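You operate a simulated robot arm through the tools that you are given. There is no shell and no other tool.

You run a simulated robot arm. Do the job below in one go: nothing can be reset, and whatever is moved stays where it is left.

JOB
Fill the green cup to its line at the steel spout.
Fine: stand it on the blue circle for that, then swing the spout back over the black cup and put the green cup back. Set down upright: what you pick out. Where these are worked on the way, their far stop is far enough and under half their travel is too little: steel spout.

The check looks at the end state, three seconds after you hand in, the way a careful person would. Anything else that was tipped, shoved, dropped, spilled or broken makes it a failure.

ROBOT AND FRAMES
A 7-joint arm with a two-finger gripper, fixed in place. Base frame: the origin is at the foot of the arm, x ahead of it, y to its left, z up; the work surface is at about z = 720. Units: mm, rad, N and s.
With the tool pointing down near the work surface it reaches from about 300 to 700 mm from the base axis. Its first joint turns from -1.152 to 1.152 rad. Payload 2.45 kg.
Tool frame: the origin (TCP) lies between the finger pads and is the grasp point; the fingertips stand 26 mm ahead of it; z points along the fingers, y is the line along which they close. The gripper opens to 96 mm. The gripper's body begins 69 mm behind the TCP.
Orientation is that of the tool frame in the base frame, as a unit quaternion [x, y, z, w]. With the fingers straight down and closing along the base's y, the tool's x points along the base's -x, its y along +y and its z along -z.

CONTROLS
- The arm moves only by the tool move_arm. Its argument "motion" is a list of rows, each an object of numbers (a shift or turn left out is 0, a gripper value left out holds the last): "grip": the gripper command, from -1 (shut) to 1 (fully open), values between in proportion; "tx", "ty", "tz": the shift along the tool's x, y, z in units of 50 mm (1.0 is 50 mm); "ax", "ay", "az": the turn, a rotation vector about the tool's x, y, z in units of 8 degrees (1.0 is 8 degrees). In form: [{"grip": .., "tx": .., "ty": .., "tz": .., "ax": .., "ay": .., "az": ..}, ...]. A call has 1 to 20 rows; each row shifts and turns the commanded pose from where the row before left it, along the tool's axes as they then stand. A call with a number of a shift or a turn outside -1 to 1 is refused whole. Each row takes 0.2 s and may step no farther than 50 mm and 0.15 rad from the row before; otherwise, or with a gripper value out of range, the whole call is refused. Where a pose cannot be reached the arm comes as near as it can. A force on the tool above 40 N (or 10 N above the force at the start of the call, whichever is more), or a blocked arm, ends the call early, and 0.2 s more pass. Each finger halts on what it meets, pressing with about 22 N; the grip force reading is that of the motor and also rises with nothing between the fingers. The clock runs only during rows and for 0.2 s after the last one: add rows that do not move to give the fingers time. The reply holds the time, the measured pose of the TCP, the force on the tool along the base axes, the opening and the grip force, in the units named above and with some noise, with the torque about the TCP (base axes, N m) and any sound that the robot's microphone picked up.
- Cameras (640 x 400 px; columns grow to the right, rows downward): "scene" is fixed at [163.7, -386.3, 1424]; the picture's right is [0.81, -0.59, 0.00], its down [-0.39, -0.53, -0.75] and it looks along [0.44, 0.61, -0.66] (base axes); focal length 337 px, centre (320, 200). "wrist" rides on the gripper at [82, 3, -98] in the tool frame; the picture's right is [-0.04, 1.00, 0.00], its down [-0.73, -0.03, -0.68] and it looks along [-0.68, -0.03, 0.73] (tool axes); focal length 256 px, centre (320, 200). There is no depth. A picture from a camera that has moved, and an enlarged one, comes with that camera's place and axes in the base frame and with its lens. The place of the scene camera against the robot may be out by one fixed shift of up to 18 mm in any direction.
- camera(camera): a new picture of that camera. No time passes.
- zoom(camera, box): a new picture of the part [left, top, right, bottom] of that camera's present view, enlarged. No time passes.
- sign_off(): hands the job in; it is judged then, once.

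Nothing tells you positions but the pictures and the camera data. Unless the task says otherwise, let go and move clear before handing in.

The tools are called by a JSON object that holds its "name" and its "arguments". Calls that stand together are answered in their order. move_arm: Moves the arm, as the interface text tells. Its arguments: {"type":"object","properties":{"motion":{"type":"array"}},"required":["motion"]} The other tools are called the same way: camera (camera) takes a picture; zoom (camera, box) takes an enlarged picture of a part of a camera's view; sign_off () hands the job in.

At the start:

```text
clock: 0.0
tcp_pos: [442.4, 119.3, 1133.3]
tcp_rot: [0.001, 1.0, 0.0, -0.001]
force: [-0.4, -0.5, 0.3]
ft_torque: [-0.02, 0.03, 0.03]
finger_gap: 95.9
grip_force: 0.1
```

scene: 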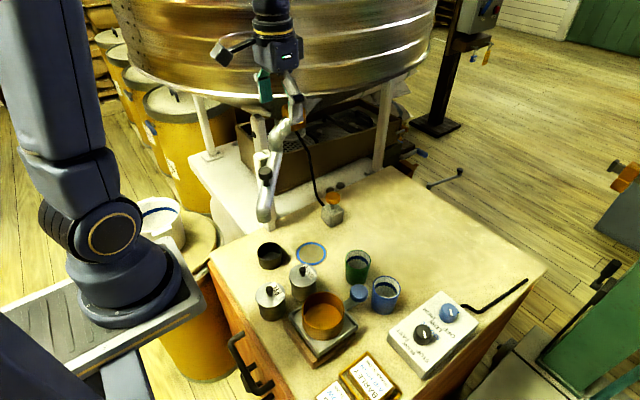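
wrist: 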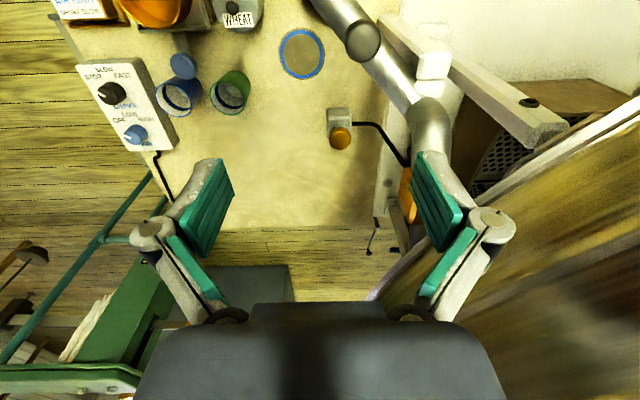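

I see a table with a steel swing spout, a black cup beneath it, a blue circle, green and blue cups, some canisters, a scale, a control box with knobs and an orange push button. First I'll look closer before moving anything.

{"name": "zoom", "arguments": {"camera": "scene", "box": [220, 60, 380, 160]}}

{"name": "zoom", "arguments": {"camera": "scene", "box": [230, 140, 390, 240]}}

{"name": "zoom", "arguments": {"camera": "scene", "box": [240, 220, 416, 330]}}

{"name": "zoom", "arguments": {"camera": "scene", "box": [300, 270, 500, 400]}}

{"name": "zoom", "arguments": {"camera": "wrist", "box": [240, 0, 480, 150]}}

{"name": "zoom", "arguments": {"camera": "wrist", "box": [40, 0, 280, 150]}}

```text
4.00 times, centred on (300, 110) of scene
camera zoom: at [163.7, -386.3, 1424.0], right [0.81, -0.59, 0.0], down [-0.39, -0.53, -0.75], along [0.44, 0.61, -0.66], focal length 1348 px, centre (400, 560)
```

zoom: 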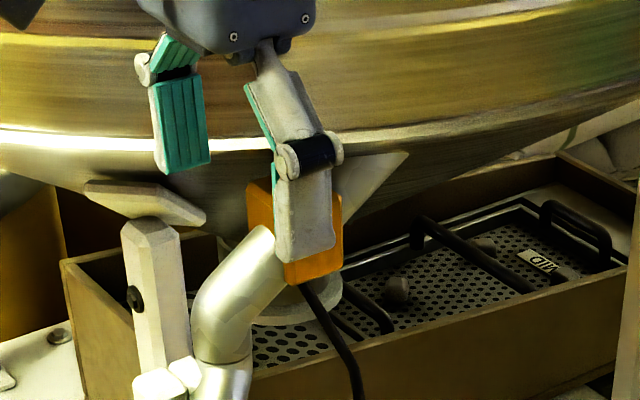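

```text
4.00 times, centred on (310, 190) of scene
camera zoom: at [163.7, -386.3, 1424.0], right [0.81, -0.59, 0.0], down [-0.39, -0.53, -0.75], along [0.44, 0.61, -0.66], focal length 1348 px, centre (360, 240)
```

zoom: 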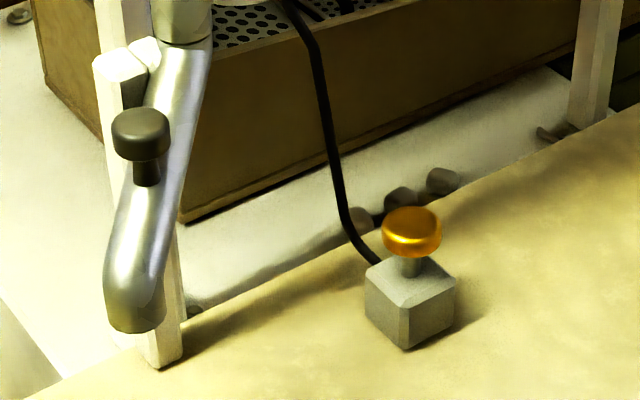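

```text
3.64 times, centred on (328, 275) of scene
camera zoom: at [163.7, -386.3, 1424.0], right [0.81, -0.59, 0.0], down [-0.39, -0.53, -0.75], along [0.44, 0.61, -0.66], focal length 1226 px, centre (291, -73)
```

zoom: 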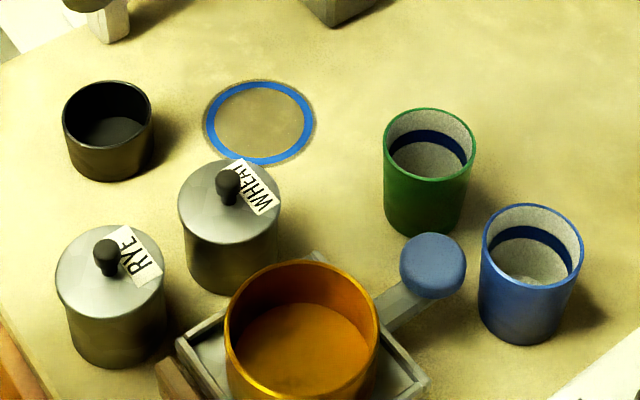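

```text
3.08 times, centred on (400, 335) of scene
camera zoom: at [163.7, -386.3, 1424.0], right [0.81, -0.59, 0.0], down [-0.39, -0.53, -0.75], along [0.44, 0.61, -0.66], focal length 1037 px, centre (74, -215)
```

zoom: 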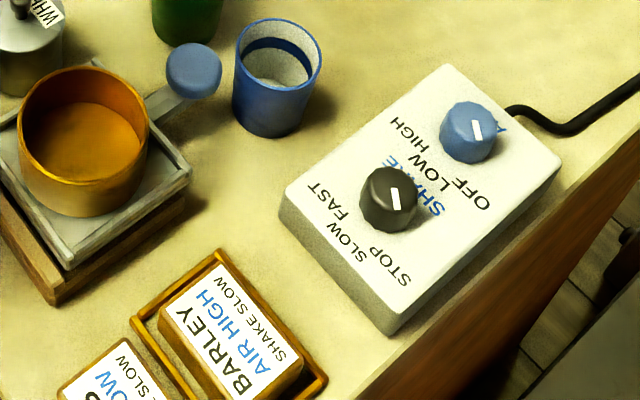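

```text
2.67 times, centred on (360, 75) of wrist
camera zoom: at [360.2, 123.0, 1231.1], right [0.04, 1.0, 0.0], down [0.73, -0.03, 0.68], along [0.68, -0.03, -0.73], focal length 683 px, centre (213, 533)
```

zoom: 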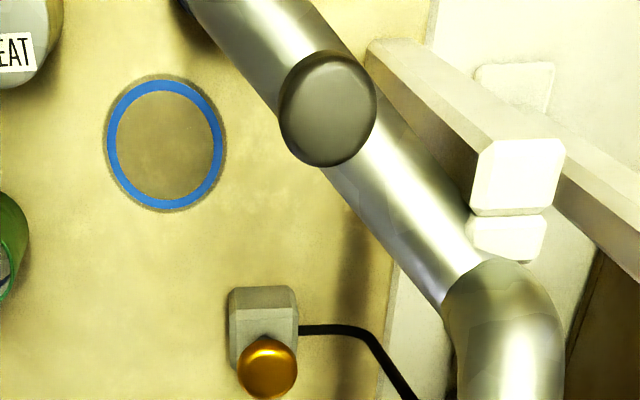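

```text
2.67 times, centred on (160, 75) of wrist
camera zoom: at [360.2, 123.0, 1231.1], right [0.04, 1.0, 0.0], down [0.73, -0.03, 0.68], along [0.68, -0.03, -0.73], focal length 683 px, centre (747, 533)
```

zoom: 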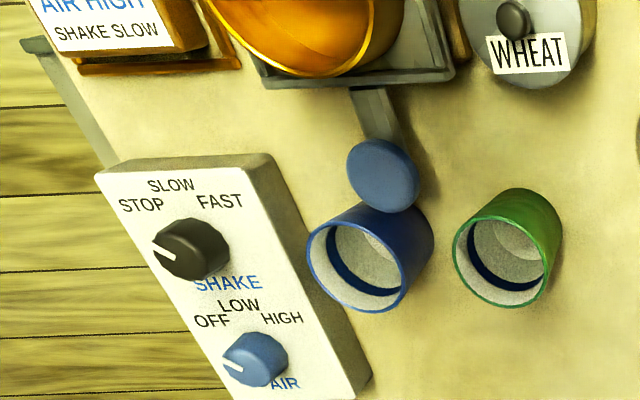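

The green cup seems to stand near (525, -37). The blue circle is near (480, 87), and the spout knob near (409, 155, 990), with its outlet over the black cup near (381, 136). I'll pull the arm back toward -y to see all of this from another angle.

{"name": "move_arm", "arguments": {"motion": [{"grip": 1, "ty": -1}, {"ty": -1}, {"ty": -1}, {"ty": -1}, {}, {}]}}

{"name": "camera", "arguments": {"camera": "wrist"}}

{"name": "camera", "arguments": {"camera": "scene"}}

```text
clock: 1.4
tcp_pos: [442.2, -81.9, 1133.8]
tcp_rot: [0.0, 1.0, 0.0, 0.0]
force: [0.0, 0.2, 0.3]
ft_torque: [-0.01, 0.0, 0.0]
finger_gap: 96.1
grip_force: 0.0
```

```text
taken
camera wrist: at [360.1, -77.3, 1231.4], right [0.04, 1.0, 0.0], down [0.73, -0.03, 0.68], along [0.68, -0.03, -0.73], focal length 256 px, centre (320, 200)
```

wrist: 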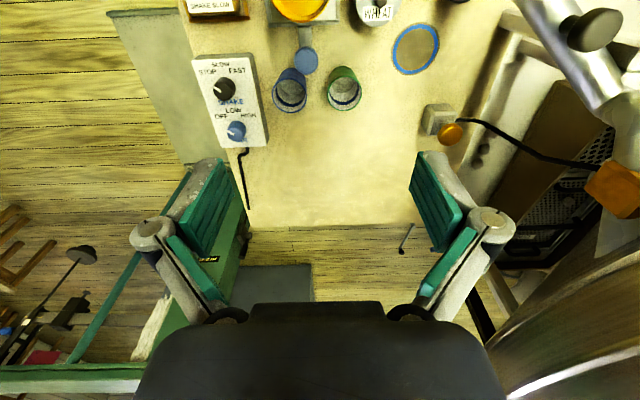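

```text
taken
```

scene: 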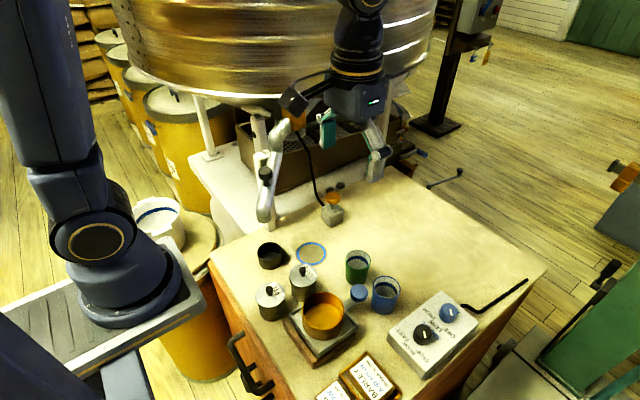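

The scene is now clearer. I'll turn the wrist so its camera looks toward the spout and hopper (+y).

{"name": "move_arm", "arguments": {"motion": [{"az": -1}, {"az": -1}, {"az": -1}, {"az": -1}, {"az": -1}, {"az": -1}, {"az": -1}, {"az": -1}, {}, {}]}}

{"name": "camera", "arguments": {"camera": "wrist"}}

{"name": "camera", "arguments": {"camera": "scene"}}

```text
clock: 3.6
tcp_pos: [442.3, -82.1, 1133.8]
tcp_rot: [-0.531, 0.848, 0.0, 0.0]
force: [-0.5, -0.6, 0.7]
ft_torque: [0.02, 0.01, 0.0]
finger_gap: 95.9
grip_force: 0.0
```

```text
taken
camera wrist: at [403.1, -152.2, 1231.3], right [-0.88, 0.47, 0.0], down [0.35, 0.65, 0.68], along [0.32, 0.6, -0.73], focal length 256 px, centre (320, 200)
```

wrist: 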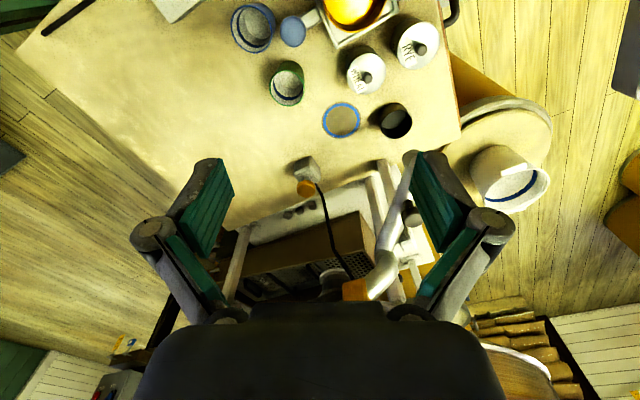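

```text
taken
```

scene: 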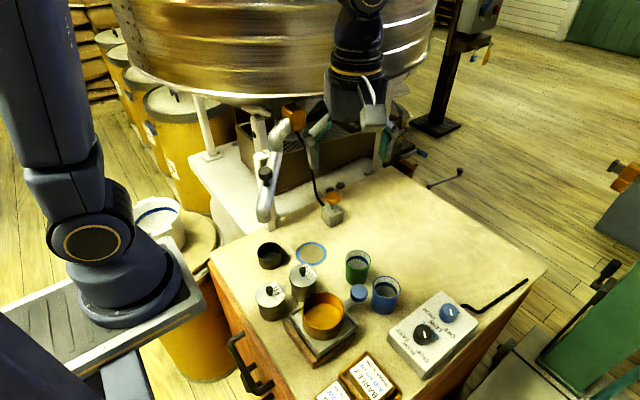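

{"name": "zoom", "arguments": {"camera": "wrist", "box": [300, 140, 460, 310]}}

{"name": "zoom", "arguments": {"camera": "scene", "box": [230, 90, 358, 240]}}

{"name": "zoom", "arguments": {"camera": "wrist", "box": [220, 0, 460, 150]}}

```text
2.35 times, centred on (380, 225) of wrist
camera zoom: at [403.1, -152.2, 1231.3], right [-0.88, 0.47, 0.0], down [0.35, 0.65, 0.68], along [0.32, 0.6, -0.73], focal length 602 px, centre (179, 141)
```

zoom: 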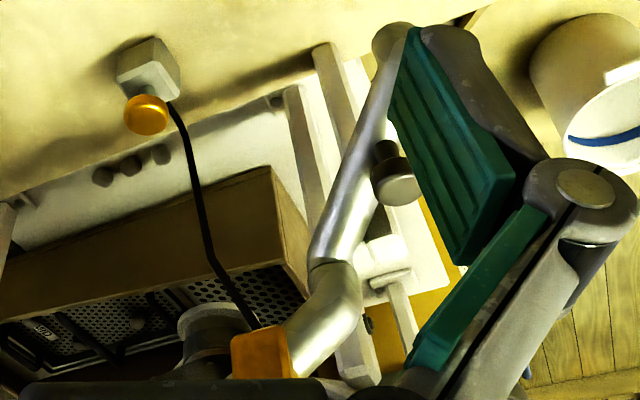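

```text
2.67 times, centred on (294, 165) of scene
camera zoom: at [163.7, -386.3, 1424.0], right [0.81, -0.59, 0.0], down [-0.39, -0.53, -0.75], along [0.44, 0.61, -0.66], focal length 899 px, centre (389, 293)
```

zoom: 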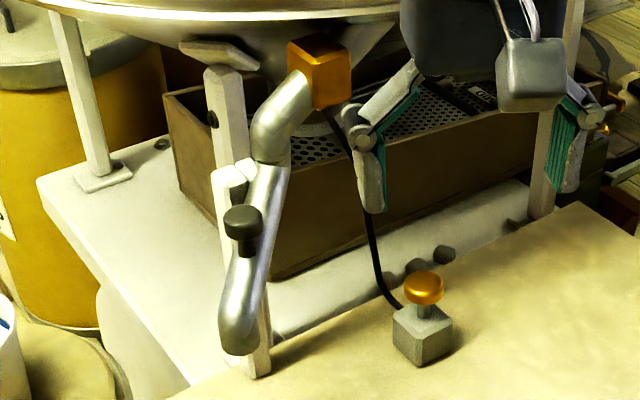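

```text
2.67 times, centred on (340, 75) of wrist
camera zoom: at [403.1, -152.2, 1231.3], right [-0.88, 0.47, 0.0], down [0.35, 0.65, 0.68], along [0.32, 0.6, -0.73], focal length 683 px, centre (267, 533)
```

zoom: 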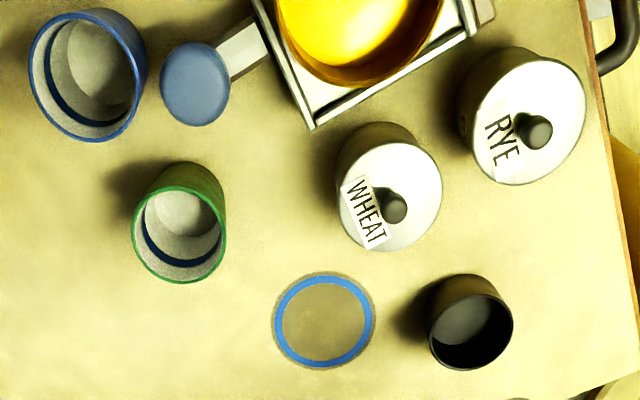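

The orange valve box wired to the orange button looks like the pour control, and the spout swings about a joint near (475, 215). I'll go above the green cup next and measure exactly where it stands.

{"name": "move_arm", "arguments": {"motion": [{"tx": -0.279, "ty": -0.216, "tz": 0.732}, {"tx": -0.279, "ty": -0.216, "tz": 0.732}, {"tx": -0.279, "ty": -0.216, "tz": 0.732}, {"tx": -0.279, "ty": -0.216, "tz": 0.732}, {"tx": -0.279, "ty": -0.216, "tz": 0.732}, {}, {}]}}

{"name": "camera", "arguments": {"camera": "wrist"}}

{"name": "camera", "arguments": {"camera": "scene"}}

```text
clock: 5.2
tcp_pos: [521.5, -41.6, 951.0]
tcp_rot: [-0.53, 0.848, 0.0, 0.0]
force: [-0.3, 0.5, 0.3]
ft_torque: [-0.01, -0.02, -0.03]
finger_gap: 96.1
grip_force: 0.1
```

```text
taken
camera wrist: at [482.5, -112.8, 1048.4], right [-0.88, 0.47, 0.0], down [0.35, 0.65, 0.68], along [0.32, 0.6, -0.73], focal length 256 px, centre (320, 200)
```

wrist: 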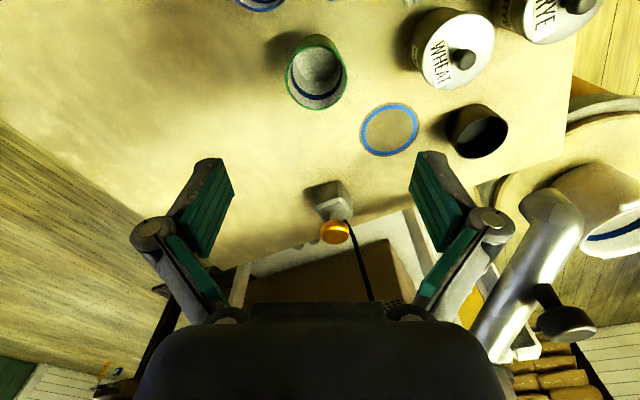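

```text
taken
```

scene: 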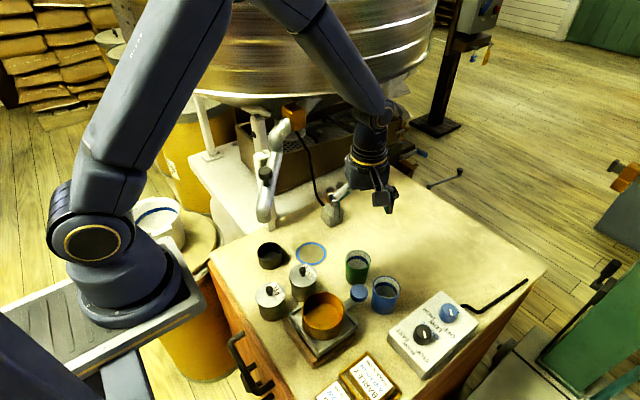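

{"name": "zoom", "arguments": {"camera": "wrist", "box": [250, 10, 410, 110]}}

{"name": "zoom", "arguments": {"camera": "wrist", "box": [290, 80, 530, 260]}}

{"name": "zoom", "arguments": {"camera": "wrist", "box": [440, 170, 640, 370]}}

```text
4.00 times, centred on (330, 60) of wrist
camera zoom: at [482.5, -112.8, 1048.4], right [-0.88, 0.47, 0.0], down [0.35, 0.65, 0.68], along [0.32, 0.6, -0.73], focal length 1024 px, centre (280, 760)
```

zoom: 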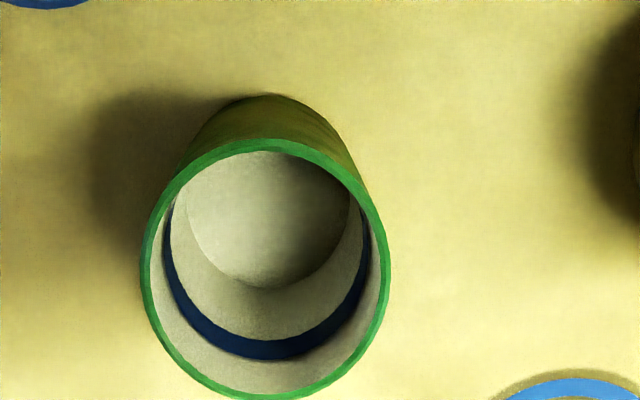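

```text
2.22 times, centred on (410, 170) of wrist
camera zoom: at [482.5, -112.8, 1048.4], right [-0.88, 0.47, 0.0], down [0.35, 0.65, 0.68], along [0.32, 0.6, -0.73], focal length 569 px, centre (120, 267)
```

zoom: 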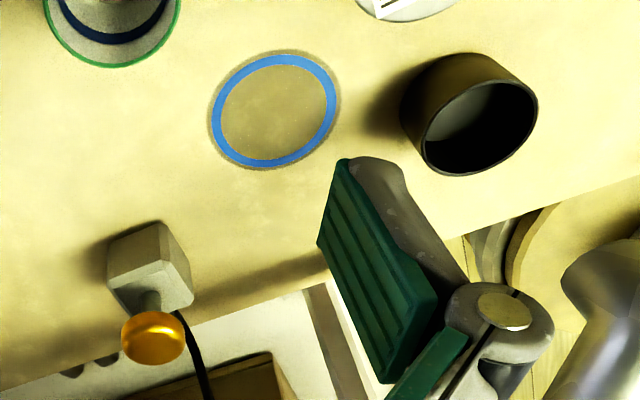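

```text
2.00 times, centred on (540, 270) of wrist
camera zoom: at [482.5, -112.8, 1048.4], right [-0.88, 0.47, 0.0], down [0.35, 0.65, 0.68], along [0.32, 0.6, -0.73], focal length 512 px, centre (-120, 60)
```

zoom: 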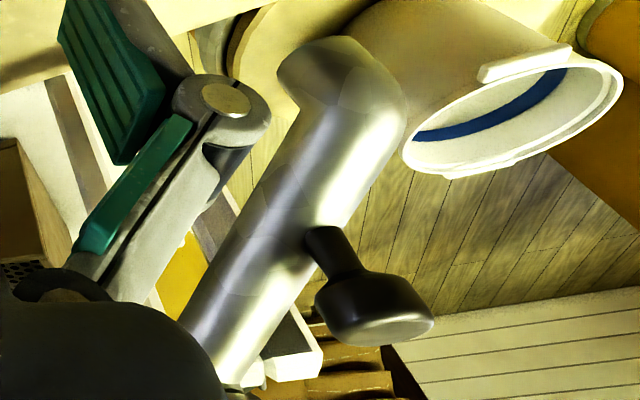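

I now take the green cup's rim centre as (522, -45), about 80 mm tall, and the blue circle as (478, 85). The black cup is near (380, 121), the knob (413, 157, 970) and the button (600, 150, 806). Next I lower over the green cup and check that I'm centred.

{"name": "move_arm", "arguments": {"motion": [{"tx": 0.055, "ty": -0.042, "tz": 0.6}, {"tz": 0.7}, {"tz": 0.7}, {}, {}]}}

{"name": "camera", "arguments": {"camera": "wrist"}}

{"name": "zoom", "arguments": {"camera": "scene", "box": [300, 180, 440, 320]}}

```text
clock: 6.4
tcp_pos: [520.5, -45.8, 851.4]
tcp_rot: [-0.53, 0.848, 0.0, -0.001]
force: [0.1, -0.1, 0.4]
ft_torque: [0.0, 0.02, -0.02]
finger_gap: 96.0
grip_force: 0.0
```

```text
taken
camera wrist: at [481.7, -116.7, 948.4], right [-0.88, 0.47, 0.0], down [0.35, 0.65, 0.68], along [0.32, 0.6, -0.73], focal length 256 px, centre (320, 200)
```

wrist: 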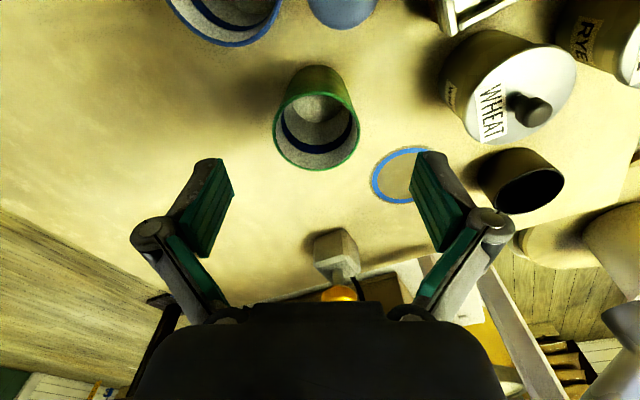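

```text
2.86 times, centred on (370, 250) of scene
camera zoom: at [163.7, -386.3, 1424.0], right [0.81, -0.59, 0.0], down [-0.39, -0.53, -0.75], along [0.44, 0.61, -0.66], focal length 963 px, centre (177, 57)
```

zoom: 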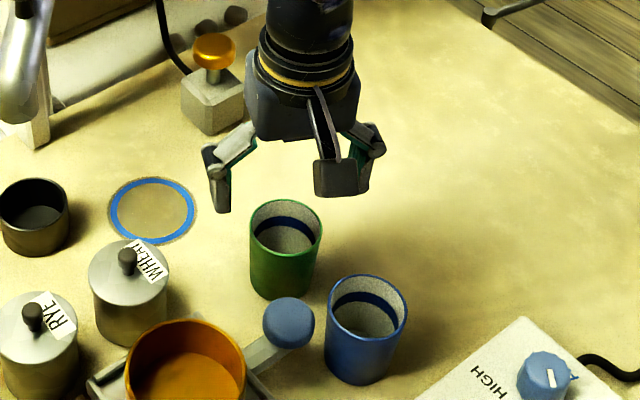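

{"name": "zoom", "arguments": {"camera": "wrist", "box": [240, 50, 400, 190]}}

```text
2.86 times, centred on (320, 120) of wrist
camera zoom: at [481.7, -116.7, 948.4], right [-0.88, 0.47, 0.0], down [0.35, 0.65, 0.68], along [0.32, 0.6, -0.73], focal length 731 px, centre (320, 429)
```

zoom: 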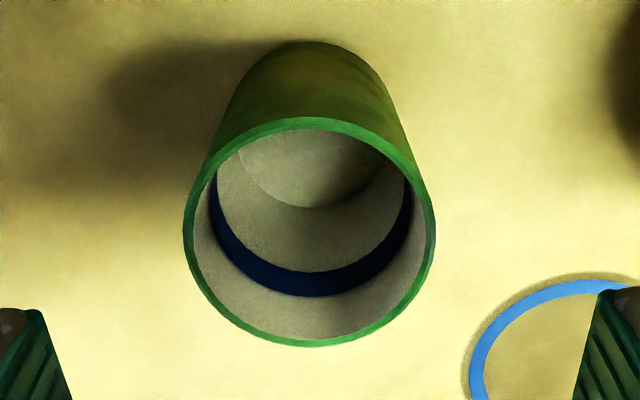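

The cup's centre refines to about (525, -42) with the rim at about 788. I'll centre on it, go down, and close the fingers.

{"name": "move_arm", "arguments": {"motion": [{"tx": -0.1, "ty": -0.047, "tz": 0.3}, {"tz": 0.6}, {"tz": 0.6}, {"tz": 0.368}, {}, {}]}}

{"name": "camera", "arguments": {"camera": "wrist"}}

{"name": "zoom", "arguments": {"camera": "scene", "box": [300, 180, 440, 320]}}

```text
clock: 7.8
tcp_pos: [525.8, -41.3, 756.6]
tcp_rot: [-0.53, 0.848, 0.0, -0.001]
force: [-0.4, -0.7, 0.2]
ft_torque: [-0.03, 0.0, 0.01]
finger_gap: 95.9
grip_force: 0.1
```

```text
taken
camera wrist: at [486.7, -113.2, 854.3], right [-0.88, 0.47, 0.0], down [0.35, 0.65, 0.68], along [0.32, 0.6, -0.73], focal length 256 px, centre (320, 200)
```

wrist: 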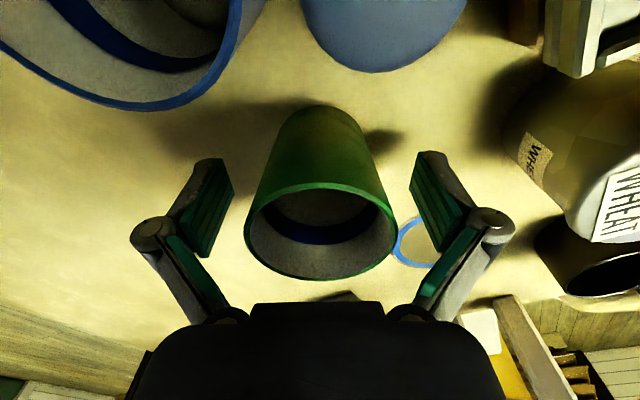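

```text
2.86 times, centred on (370, 250) of scene
camera zoom: at [163.7, -386.3, 1424.0], right [0.81, -0.59, 0.0], down [-0.39, -0.53, -0.75], along [0.44, 0.61, -0.66], focal length 963 px, centre (177, 57)
```

zoom: 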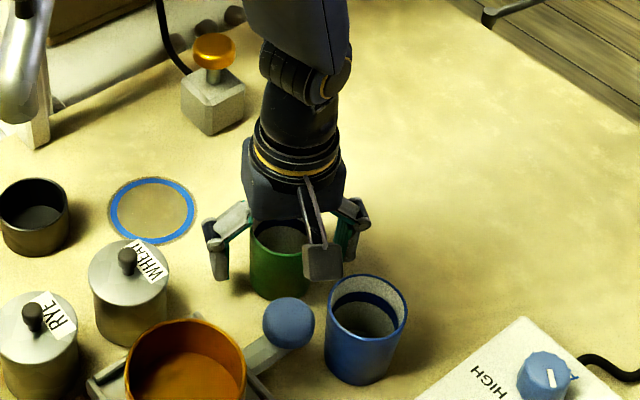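

The fingers straddle the cup evenly, so I'll close on it.

{"name": "move_arm", "arguments": {"motion": [{"grip": -1}, {}, {}, {}, {}, {}]}}

{"name": "camera", "arguments": {"camera": "wrist"}}

```text
clock: 9.2
tcp_pos: [525.2, -42.3, 755.6]
tcp_rot: [-0.529, 0.848, 0.0, -0.001]
force: [-0.5, 0.5, 1.0]
ft_torque: [0.02, 0.0, -0.01]
finger_gap: 53.8
grip_force: 22.0
```

```text
taken
camera wrist: at [486.7, -113.1, 854.5], right [-0.88, 0.47, 0.0], down [0.35, 0.65, 0.68], along [0.32, 0.6, -0.73], focal length 256 px, centre (320, 200)
```

wrist: 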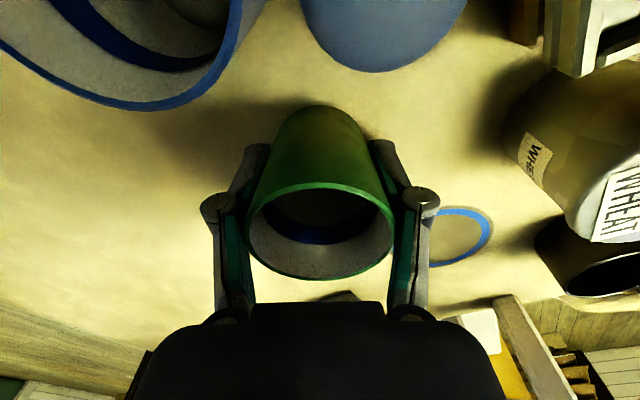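

The grip is firm (gap 54 mm). I'll lift and carry the cup over the blue circle.

{"name": "move_arm", "arguments": {"motion": [{"tz": -0.4}, {"tz": -0.5}, {"tz": -0.5}, {}, {"tx": -0.467, "ty": 0.489}, {"tx": -0.467, "ty": 0.489}, {"tx": -0.467, "ty": 0.489}, {"tx": -0.467, "ty": 0.489}, {}, {}]}}

{"name": "camera", "arguments": {"camera": "wrist"}}

{"name": "zoom", "arguments": {"camera": "scene", "box": [240, 180, 400, 320]}}

```text
clock: 11.4
tcp_pos: [479.7, 84.2, 827.2]
tcp_rot: [-0.53, 0.848, 0.0, 0.0]
force: [0.2, -0.4, -0.9]
ft_torque: [0.01, -0.04, 0.0]
finger_gap: 54.0
grip_force: 22.1
```

```text
taken
camera wrist: at [440.5, 13.5, 925.0], right [-0.88, 0.47, 0.0], down [0.35, 0.65, 0.68], along [0.32, 0.6, -0.73], focal length 256 px, centre (320, 200)
```

wrist: 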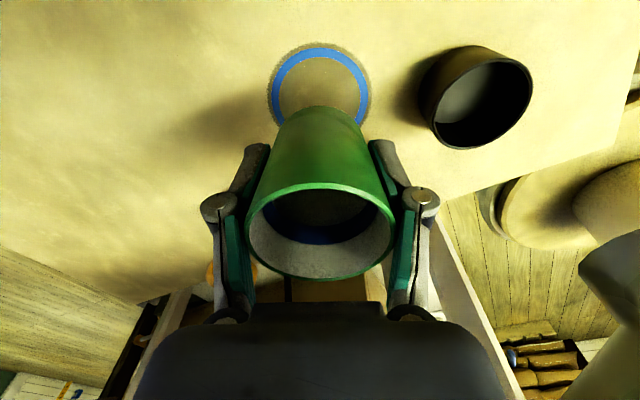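

```text
2.86 times, centred on (320, 250) of scene
camera zoom: at [163.7, -386.3, 1424.0], right [0.81, -0.59, 0.0], down [-0.39, -0.53, -0.75], along [0.44, 0.61, -0.66], focal length 963 px, centre (320, 57)
```

zoom: 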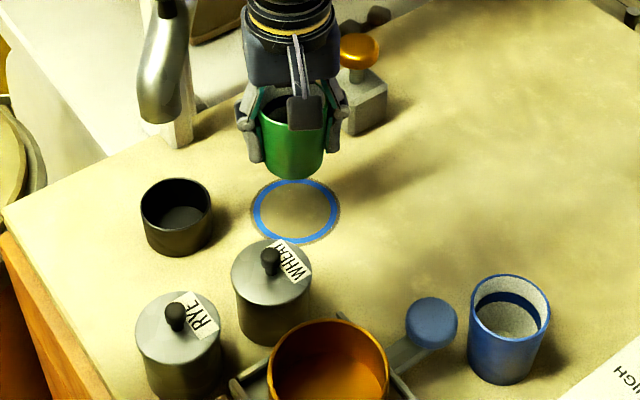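

The cup hangs over the circle's centre. I'll lower it to the same height it was gripped at.

{"name": "move_arm", "arguments": {"motion": [{"tx": 0.01, "ty": 0.02, "tz": 0.5}, {"tz": 0.5}, {"tz": 0.2}, {"tz": 0.1}, {"tz": 0.1}, {}, {}]}}

{"name": "zoom", "arguments": {"camera": "scene", "box": [240, 180, 400, 320]}}

{"name": "camera", "arguments": {"camera": "wrist"}}

```text
clock: 13.0
tcp_pos: [478.0, 85.8, 756.8]
tcp_rot: [-0.529, 0.848, 0.0, 0.0]
force: [-0.7, -0.8, 2.2]
ft_torque: [0.03, 0.03, 0.01]
finger_gap: 53.8
grip_force: 22.5
```

```text
2.86 times, centred on (320, 250) of scene
camera zoom: at [163.7, -386.4, 1424.0], right [0.81, -0.59, 0.0], down [-0.39, -0.53, -0.75], along [0.44, 0.61, -0.66], focal length 963 px, centre (320, 57)
```

zoom: 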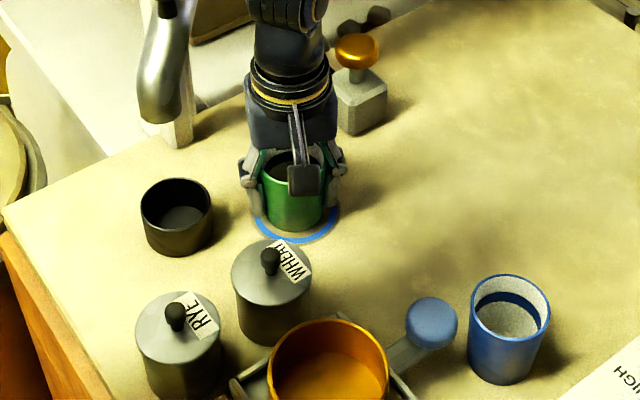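

```text
taken
camera wrist: at [439.4, 13.9, 854.4], right [-0.88, 0.47, 0.0], down [0.35, 0.65, 0.68], along [0.32, 0.6, -0.73], focal length 256 px, centre (320, 200)
```

wrist: 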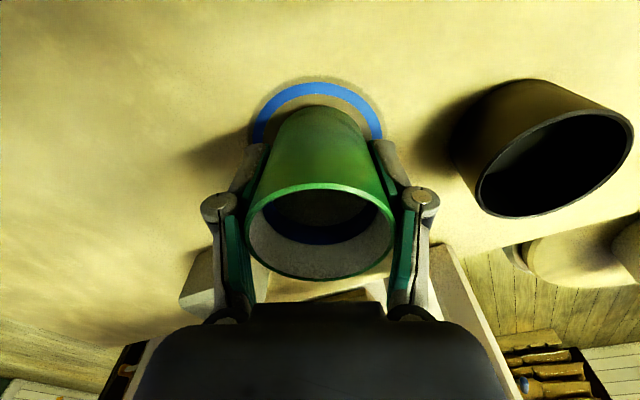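

The cup has touched down on the circle (contact force about 2 N). I'll let go and rise straight up.

{"name": "move_arm", "arguments": {"motion": [{"grip": 0.6}, {}, {}, {}, {}, {"grip": 1}, {}]}}

{"name": "camera", "arguments": {"camera": "wrist"}}

```text
clock: 14.6
tcp_pos: [478.3, 85.3, 756.4]
tcp_rot: [-0.53, 0.848, -0.001, 0.001]
force: [0.4, -0.5, 0.1]
ft_torque: [-0.04, -0.01, -0.02]
finger_gap: 95.8
grip_force: 0.1
```

```text
taken
camera wrist: at [439.4, 14.0, 854.4], right [-0.88, 0.47, 0.0], down [0.35, 0.65, 0.68], along [0.32, 0.6, -0.73], focal length 256 px, centre (320, 200)
```

wrist: 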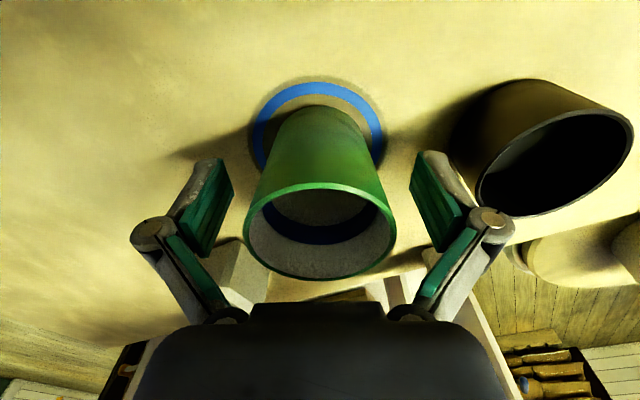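

The green cup stands on the circle. I'll rise clear, keep away from the spout, and come over the spout's knob from above.

{"name": "move_arm", "arguments": {"motion": [{"tz": -0.8}, {"tz": -0.8}, {"tx": 0.7, "tz": -0.6}, {"tz": -0.8}, {"tz": -0.8}, {"tz": -0.8}, {"tz": -0.8}, {"tz": -0.8}, {}, {"grip": 0.25}, {}]}}

{"name": "camera", "arguments": {"camera": "wrist"}}

{"name": "camera", "arguments": {"camera": "scene"}}

```text
clock: 17.0
tcp_pos: [463.5, 54.1, 1068.4]
tcp_rot: [-0.53, 0.848, 0.0, 0.0]
force: [-0.5, -0.3, 0.2]
ft_torque: [-0.01, -0.03, -0.05]
finger_gap: 60.2
grip_force: 0.1
```

```text
taken
camera wrist: at [425.0, -17.3, 1165.2], right [-0.88, 0.47, 0.0], down [0.35, 0.65, 0.68], along [0.32, 0.6, -0.73], focal length 256 px, centre (320, 200)
```

wrist: 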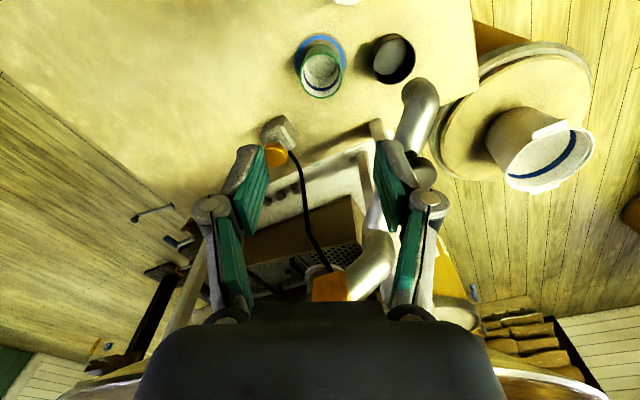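

```text
taken
```

scene: 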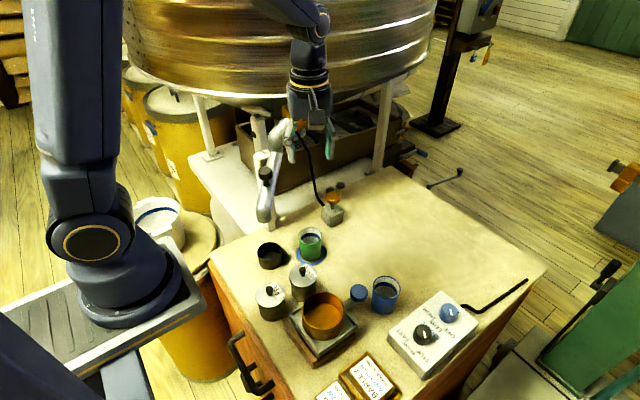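

{"name": "zoom", "arguments": {"camera": "wrist", "box": [290, 60, 470, 310]}}

{"name": "zoom", "arguments": {"camera": "scene", "box": [230, 80, 350, 240]}}

```text
1.60 times, centred on (380, 185) of wrist
camera zoom: at [425.0, -17.3, 1165.2], right [-0.88, 0.47, 0.0], down [0.35, 0.65, 0.68], along [0.32, 0.6, -0.73], focal length 410 px, centre (224, 224)
```

zoom: 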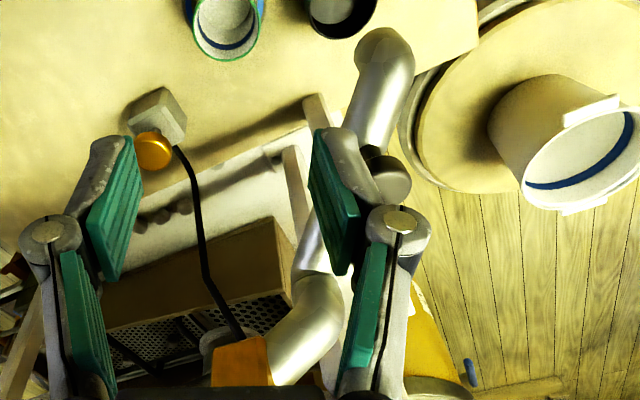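

```text
2.50 times, centred on (290, 160) of scene
camera zoom: at [163.7, -386.3, 1424.0], right [0.81, -0.59, 0.0], down [-0.39, -0.53, -0.75], along [0.44, 0.61, -0.66], focal length 843 px, centre (395, 300)
```

zoom: 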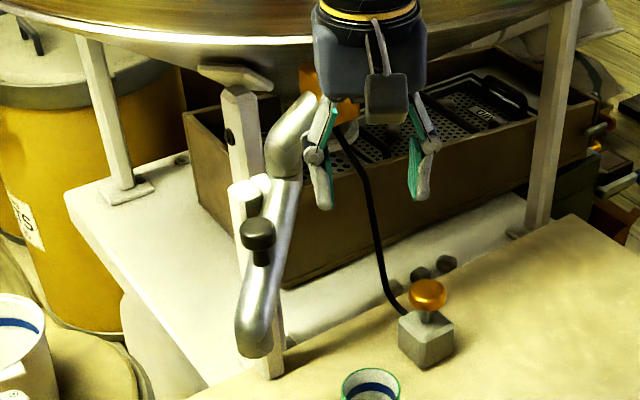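

The knob checks out at about (411, 157, 970) and the spout is resting against the white bumper on the post. I'll come over the knob and look straight down it.

{"name": "move_arm", "arguments": {"motion": [{"tx": -0.467, "ty": 0.609}, {"tx": -0.467, "ty": 0.609}, {"tx": -0.467, "ty": 0.609}, {}, {}]}}

{"name": "camera", "arguments": {"camera": "wrist"}}

{"name": "zoom", "arguments": {"camera": "scene", "box": [210, 40, 370, 240]}}

```text
clock: 18.2
tcp_pos: [411.7, 156.2, 1067.2]
tcp_rot: [-0.53, 0.848, 0.0, 0.0]
force: [0.1, -0.3, -0.4]
ft_torque: [0.0, -0.02, -0.01]
finger_gap: 59.9
grip_force: 0.1
```

```text
taken
camera wrist: at [373.3, 85.2, 1165.1], right [-0.88, 0.47, 0.0], down [0.35, 0.65, 0.68], along [0.32, 0.6, -0.73], focal length 256 px, centre (320, 200)
```

wrist: 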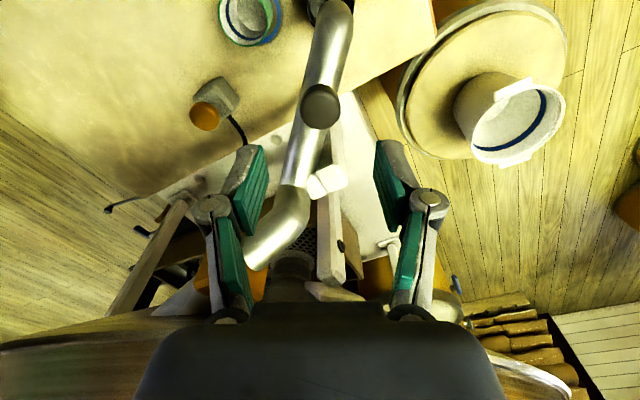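

```text
2.00 times, centred on (290, 140) of scene
camera zoom: at [163.7, -386.3, 1424.0], right [0.81, -0.59, 0.0], down [-0.39, -0.53, -0.75], along [0.44, 0.61, -0.66], focal length 674 px, centre (380, 320)
```

zoom: 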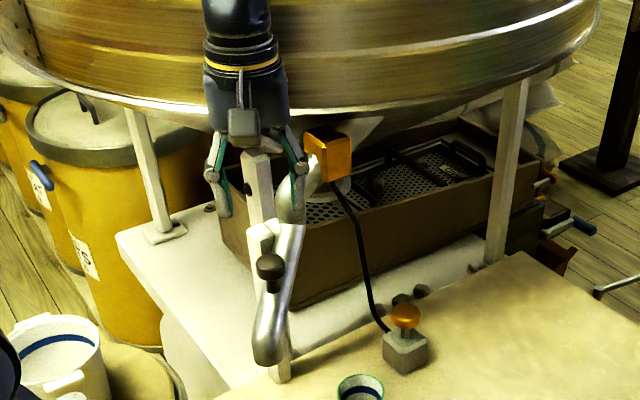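

{"name": "zoom", "arguments": {"camera": "wrist", "box": [230, 0, 430, 290]}}

{"name": "zoom", "arguments": {"camera": "wrist", "box": [260, 50, 380, 140]}}

```text
1.38 times, centred on (330, 145) of wrist
camera zoom: at [373.3, 85.2, 1165.1], right [-0.88, 0.47, 0.0], down [0.35, 0.65, 0.68], along [0.32, 0.6, -0.73], focal length 353 px, centre (306, 276)
```

zoom: 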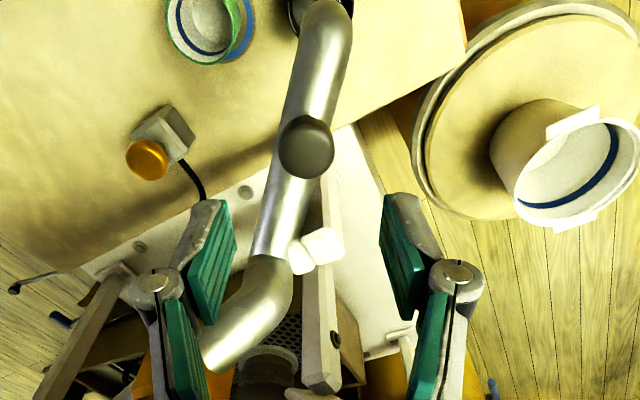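

```text
4.44 times, centred on (320, 95) of wrist
camera zoom: at [373.3, 85.2, 1165.1], right [-0.88, 0.47, 0.0], down [0.35, 0.65, 0.68], along [0.32, 0.6, -0.73], focal length 1138 px, centre (320, 667)
```

zoom: 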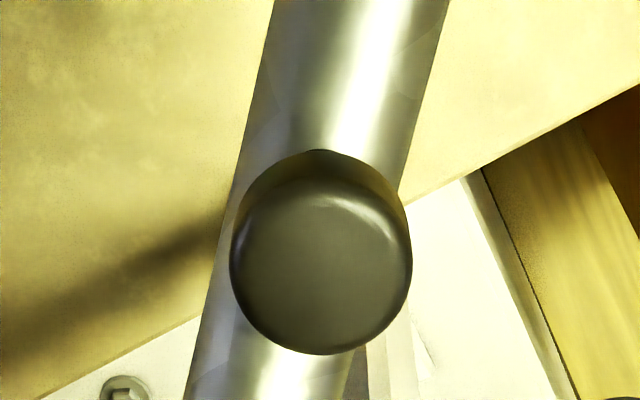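

The knob is directly beneath the fingers, cap about 31 mm across. I'll descend around it.

{"name": "move_arm", "arguments": {"motion": [{"tx": -0.03, "tz": 0.4}, {"tz": 0.4}, {"tz": 0.4}, {"tz": 0.3}, {"tz": 0.18}, {}, {}]}}

{"name": "camera", "arguments": {"camera": "wrist"}}

{"name": "zoom", "arguments": {"camera": "scene", "box": [210, 100, 350, 240]}}

```text
clock: 19.8
tcp_pos: [412.8, 157.7, 983.3]
tcp_rot: [-0.53, 0.848, 0.0, 0.001]
force: [0.4, 0.2, -0.4]
ft_torque: [0.01, 0.02, 0.01]
finger_gap: 59.7
grip_force: 0.1
```

```text
taken
camera wrist: at [373.8, 86.7, 1081.2], right [-0.88, 0.47, 0.0], down [0.35, 0.65, 0.68], along [0.32, 0.6, -0.73], focal length 256 px, centre (320, 200)
```

wrist: 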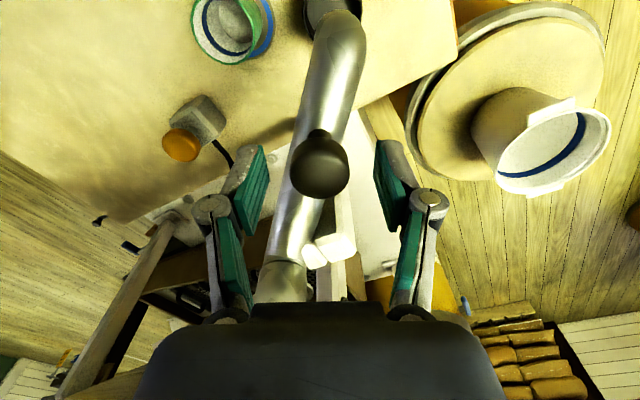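

```text
2.86 times, centred on (280, 170) of scene
camera zoom: at [163.7, -386.3, 1424.0], right [0.81, -0.59, 0.0], down [-0.39, -0.53, -0.75], along [0.44, 0.61, -0.66], focal length 963 px, centre (434, 286)
```

zoom: 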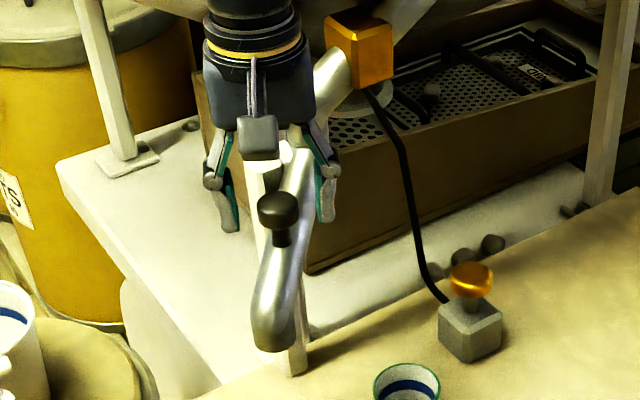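

The fingers bracket the knob cap. I'll close to a loose cage around it and begin the swing along the arc, a few degrees at first.

{"name": "move_arm", "arguments": {"motion": [{"grip": -0.23}, {}, {}, {}, {"tx": 0.041, "ty": -0.153}, {"tx": 0.027, "ty": -0.155}, {"tx": 0.011, "ty": -0.156}, {}]}}

{"name": "camera", "arguments": {"camera": "wrist"}}

{"name": "zoom", "arguments": {"camera": "scene", "box": [210, 100, 350, 240]}}

```text
clock: 21.6
tcp_pos: [432.1, 145.1, 982.3]
tcp_rot: [-0.53, 0.848, 0.0, 0.0]
force: [-0.9, 0.4, -0.4]
ft_torque: [0.02, 0.02, -0.01]
finger_gap: 37.3
grip_force: 0.5
```

```text
taken
camera wrist: at [392.5, 73.2, 1080.5], right [-0.88, 0.47, 0.0], down [0.35, 0.65, 0.68], along [0.32, 0.6, -0.73], focal length 256 px, centre (320, 200)
```

wrist: 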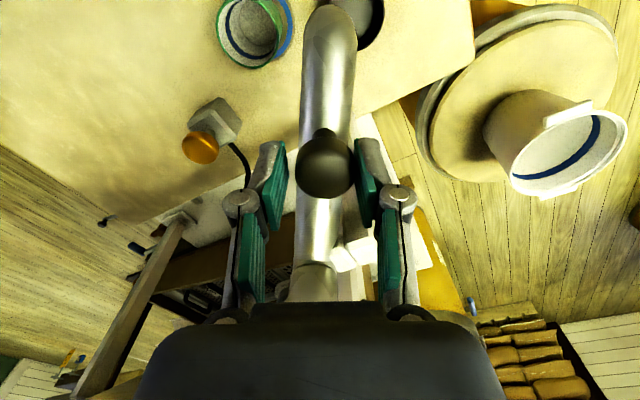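

```text
2.86 times, centred on (280, 170) of scene
camera zoom: at [163.7, -386.3, 1424.0], right [0.81, -0.59, 0.0], down [-0.39, -0.53, -0.75], along [0.44, 0.61, -0.66], focal length 963 px, centre (434, 286)
```

zoom: 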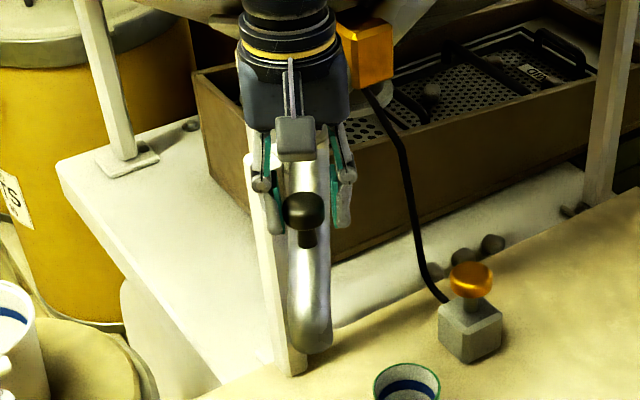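

The spout is swinging freely with almost no force. I'll continue along the arc.

{"name": "move_arm", "arguments": {"motion": [{"tx": -0.001, "ty": -0.157}, {"tx": -0.014, "ty": -0.156}, {"tx": -0.029, "ty": -0.155}, {"tx": -0.042, "ty": -0.151}, {}]}}

{"name": "camera", "arguments": {"camera": "wrist"}}

{"name": "zoom", "arguments": {"camera": "scene", "box": [230, 100, 370, 270]}}

```text
clock: 22.8
tcp_pos: [461.2, 134.7, 983.1]
tcp_rot: [-0.531, 0.848, -0.001, 0.0]
force: [-0.2, 0.9, -0.5]
ft_torque: [0.02, -0.01, -0.01]
finger_gap: 37.1
grip_force: 0.1
```

```text
taken
camera wrist: at [422.3, 63.5, 1081.0], right [-0.88, 0.47, 0.0], down [0.35, 0.65, 0.68], along [0.32, 0.6, -0.73], focal length 256 px, centre (320, 200)
```

wrist: 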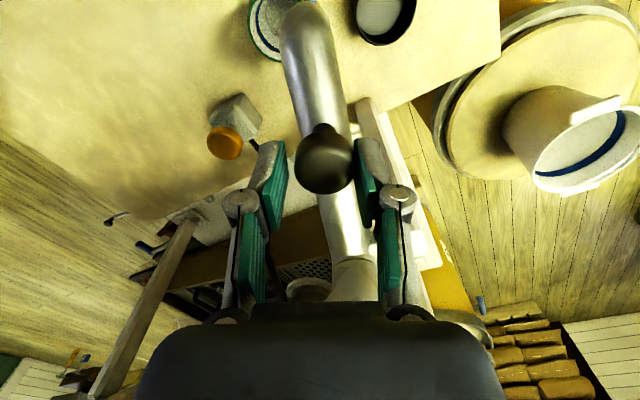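

```text
2.35 times, centred on (300, 185) of scene
camera zoom: at [163.7, -386.3, 1424.0], right [0.81, -0.59, 0.0], down [-0.39, -0.53, -0.75], along [0.44, 0.61, -0.66], focal length 793 px, centre (367, 235)
```

zoom: 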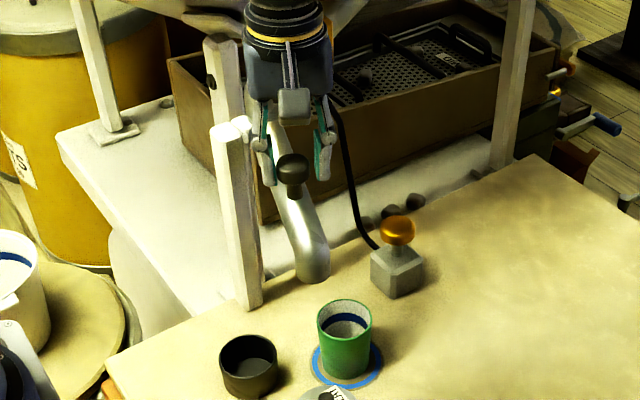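

{"name": "move_arm", "arguments": {"motion": [{"tx": -0.055, "ty": -0.149}, {"tx": -0.068, "ty": -0.14}, {}]}}

{"name": "camera", "arguments": {"camera": "wrist"}}

{"name": "zoom", "arguments": {"camera": "scene", "box": [230, 100, 370, 270]}}

```text
clock: 23.6
tcp_pos: [478.3, 133.7, 984.4]
tcp_rot: [-0.529, 0.849, 0.0, 0.0]
force: [-0.5, 0.6, 0.3]
ft_torque: [0.03, 0.06, -0.01]
finger_gap: 37.5
grip_force: 0.7
```

```text
taken
camera wrist: at [438.2, 62.8, 1081.3], right [-0.88, 0.47, 0.0], down [0.35, 0.65, 0.68], along [0.32, 0.6, -0.73], focal length 256 px, centre (320, 200)
```

wrist: 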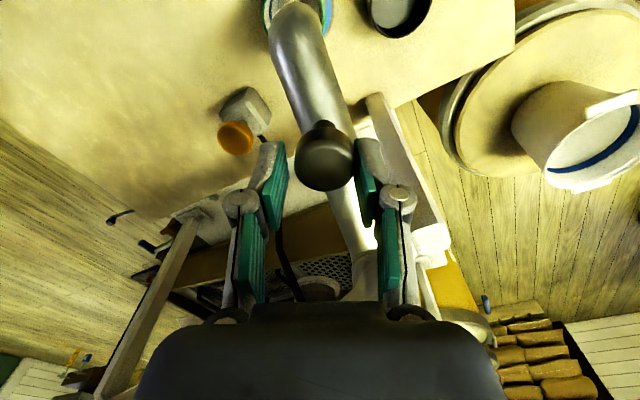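

```text
2.35 times, centred on (300, 185) of scene
camera zoom: at [163.7, -386.3, 1424.0], right [0.81, -0.59, 0.0], down [-0.39, -0.53, -0.75], along [0.44, 0.61, -0.66], focal length 793 px, centre (367, 235)
```

zoom: 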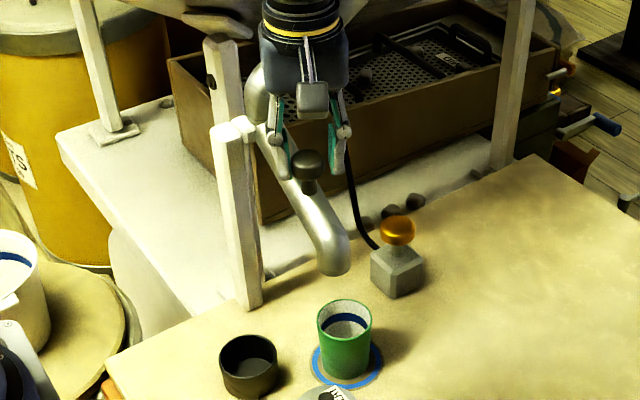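

The spout is nearly over the green cup. I'll nudge further in small steps to find its far stop.

{"name": "move_arm", "arguments": {"motion": [{"tx": -0.04, "ty": -0.067}, {"tx": -0.04, "ty": -0.067}, {}]}}

{"name": "camera", "arguments": {"camera": "wrist"}}

{"name": "zoom", "arguments": {"camera": "scene", "box": [230, 100, 370, 270]}}

```text
clock: 24.4
tcp_pos: [485.0, 134.6, 982.9]
tcp_rot: [-0.53, 0.848, 0.0, 0.001]
force: [0.7, 0.9, -0.1]
ft_torque: [0.01, 0.0, 0.0]
finger_gap: 37.1
grip_force: 0.7
```

```text
taken
camera wrist: at [446.1, 63.7, 1081.1], right [-0.88, 0.47, 0.0], down [0.35, 0.65, 0.68], along [0.32, 0.6, -0.73], focal length 256 px, centre (320, 200)
```

wrist: 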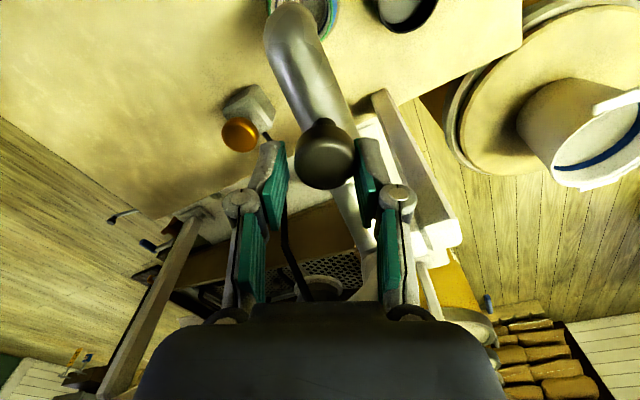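

```text
2.35 times, centred on (300, 185) of scene
camera zoom: at [163.7, -386.3, 1424.0], right [0.81, -0.59, 0.0], down [-0.39, -0.53, -0.75], along [0.44, 0.61, -0.66], focal length 793 px, centre (367, 235)
```

zoom: 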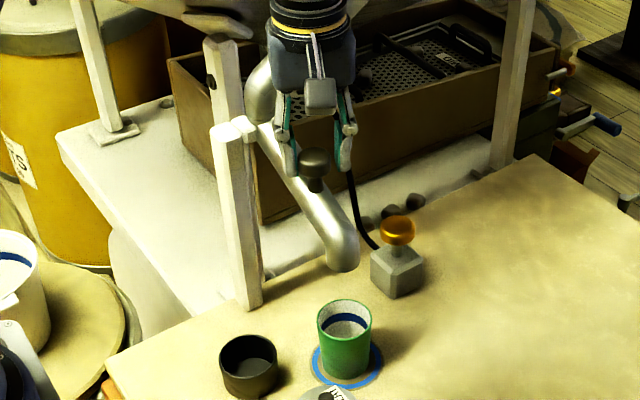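

{"name": "move_arm", "arguments": {"motion": [{"tx": -0.045, "ty": -0.065}, {}]}}

{"name": "camera", "arguments": {"camera": "wrist"}}

{"name": "zoom", "arguments": {"camera": "scene", "box": [230, 100, 370, 270]}}

```text
clock: 25.0
tcp_pos: [487.9, 136.3, 984.2]
tcp_rot: [-0.53, 0.848, 0.0, -0.001]
force: [-4.6, 0.4, -1.6]
ft_torque: [0.0, 0.13, 0.02]
finger_gap: 39.9
grip_force: 2.5
```

```text
taken
camera wrist: at [449.2, 64.5, 1080.9], right [-0.88, 0.47, 0.0], down [0.35, 0.65, 0.68], along [0.32, 0.6, -0.73], focal length 256 px, centre (320, 200)
```

wrist: 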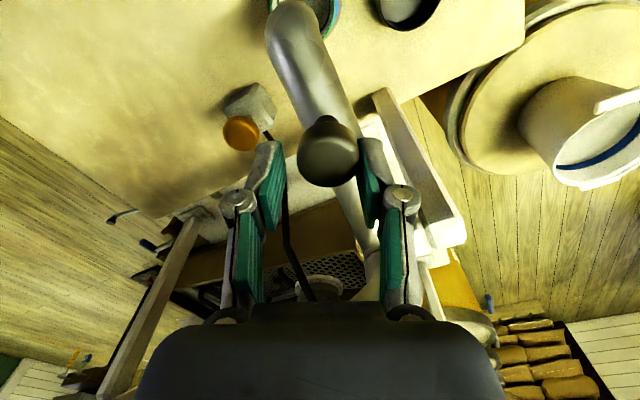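

```text
2.35 times, centred on (300, 185) of scene
camera zoom: at [163.6, -386.3, 1424.0], right [0.81, -0.59, 0.0], down [-0.39, -0.53, -0.75], along [0.44, 0.61, -0.66], focal length 793 px, centre (367, 235)
```

zoom: 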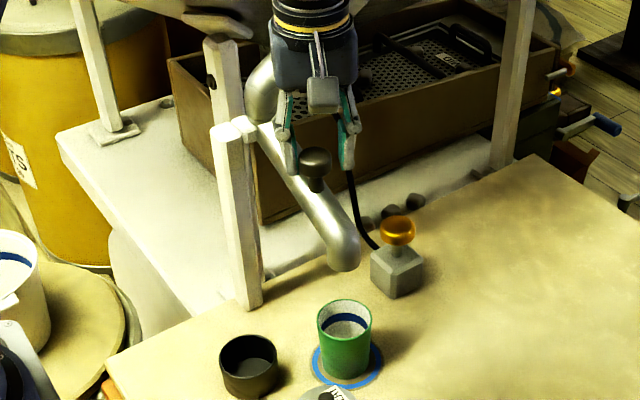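

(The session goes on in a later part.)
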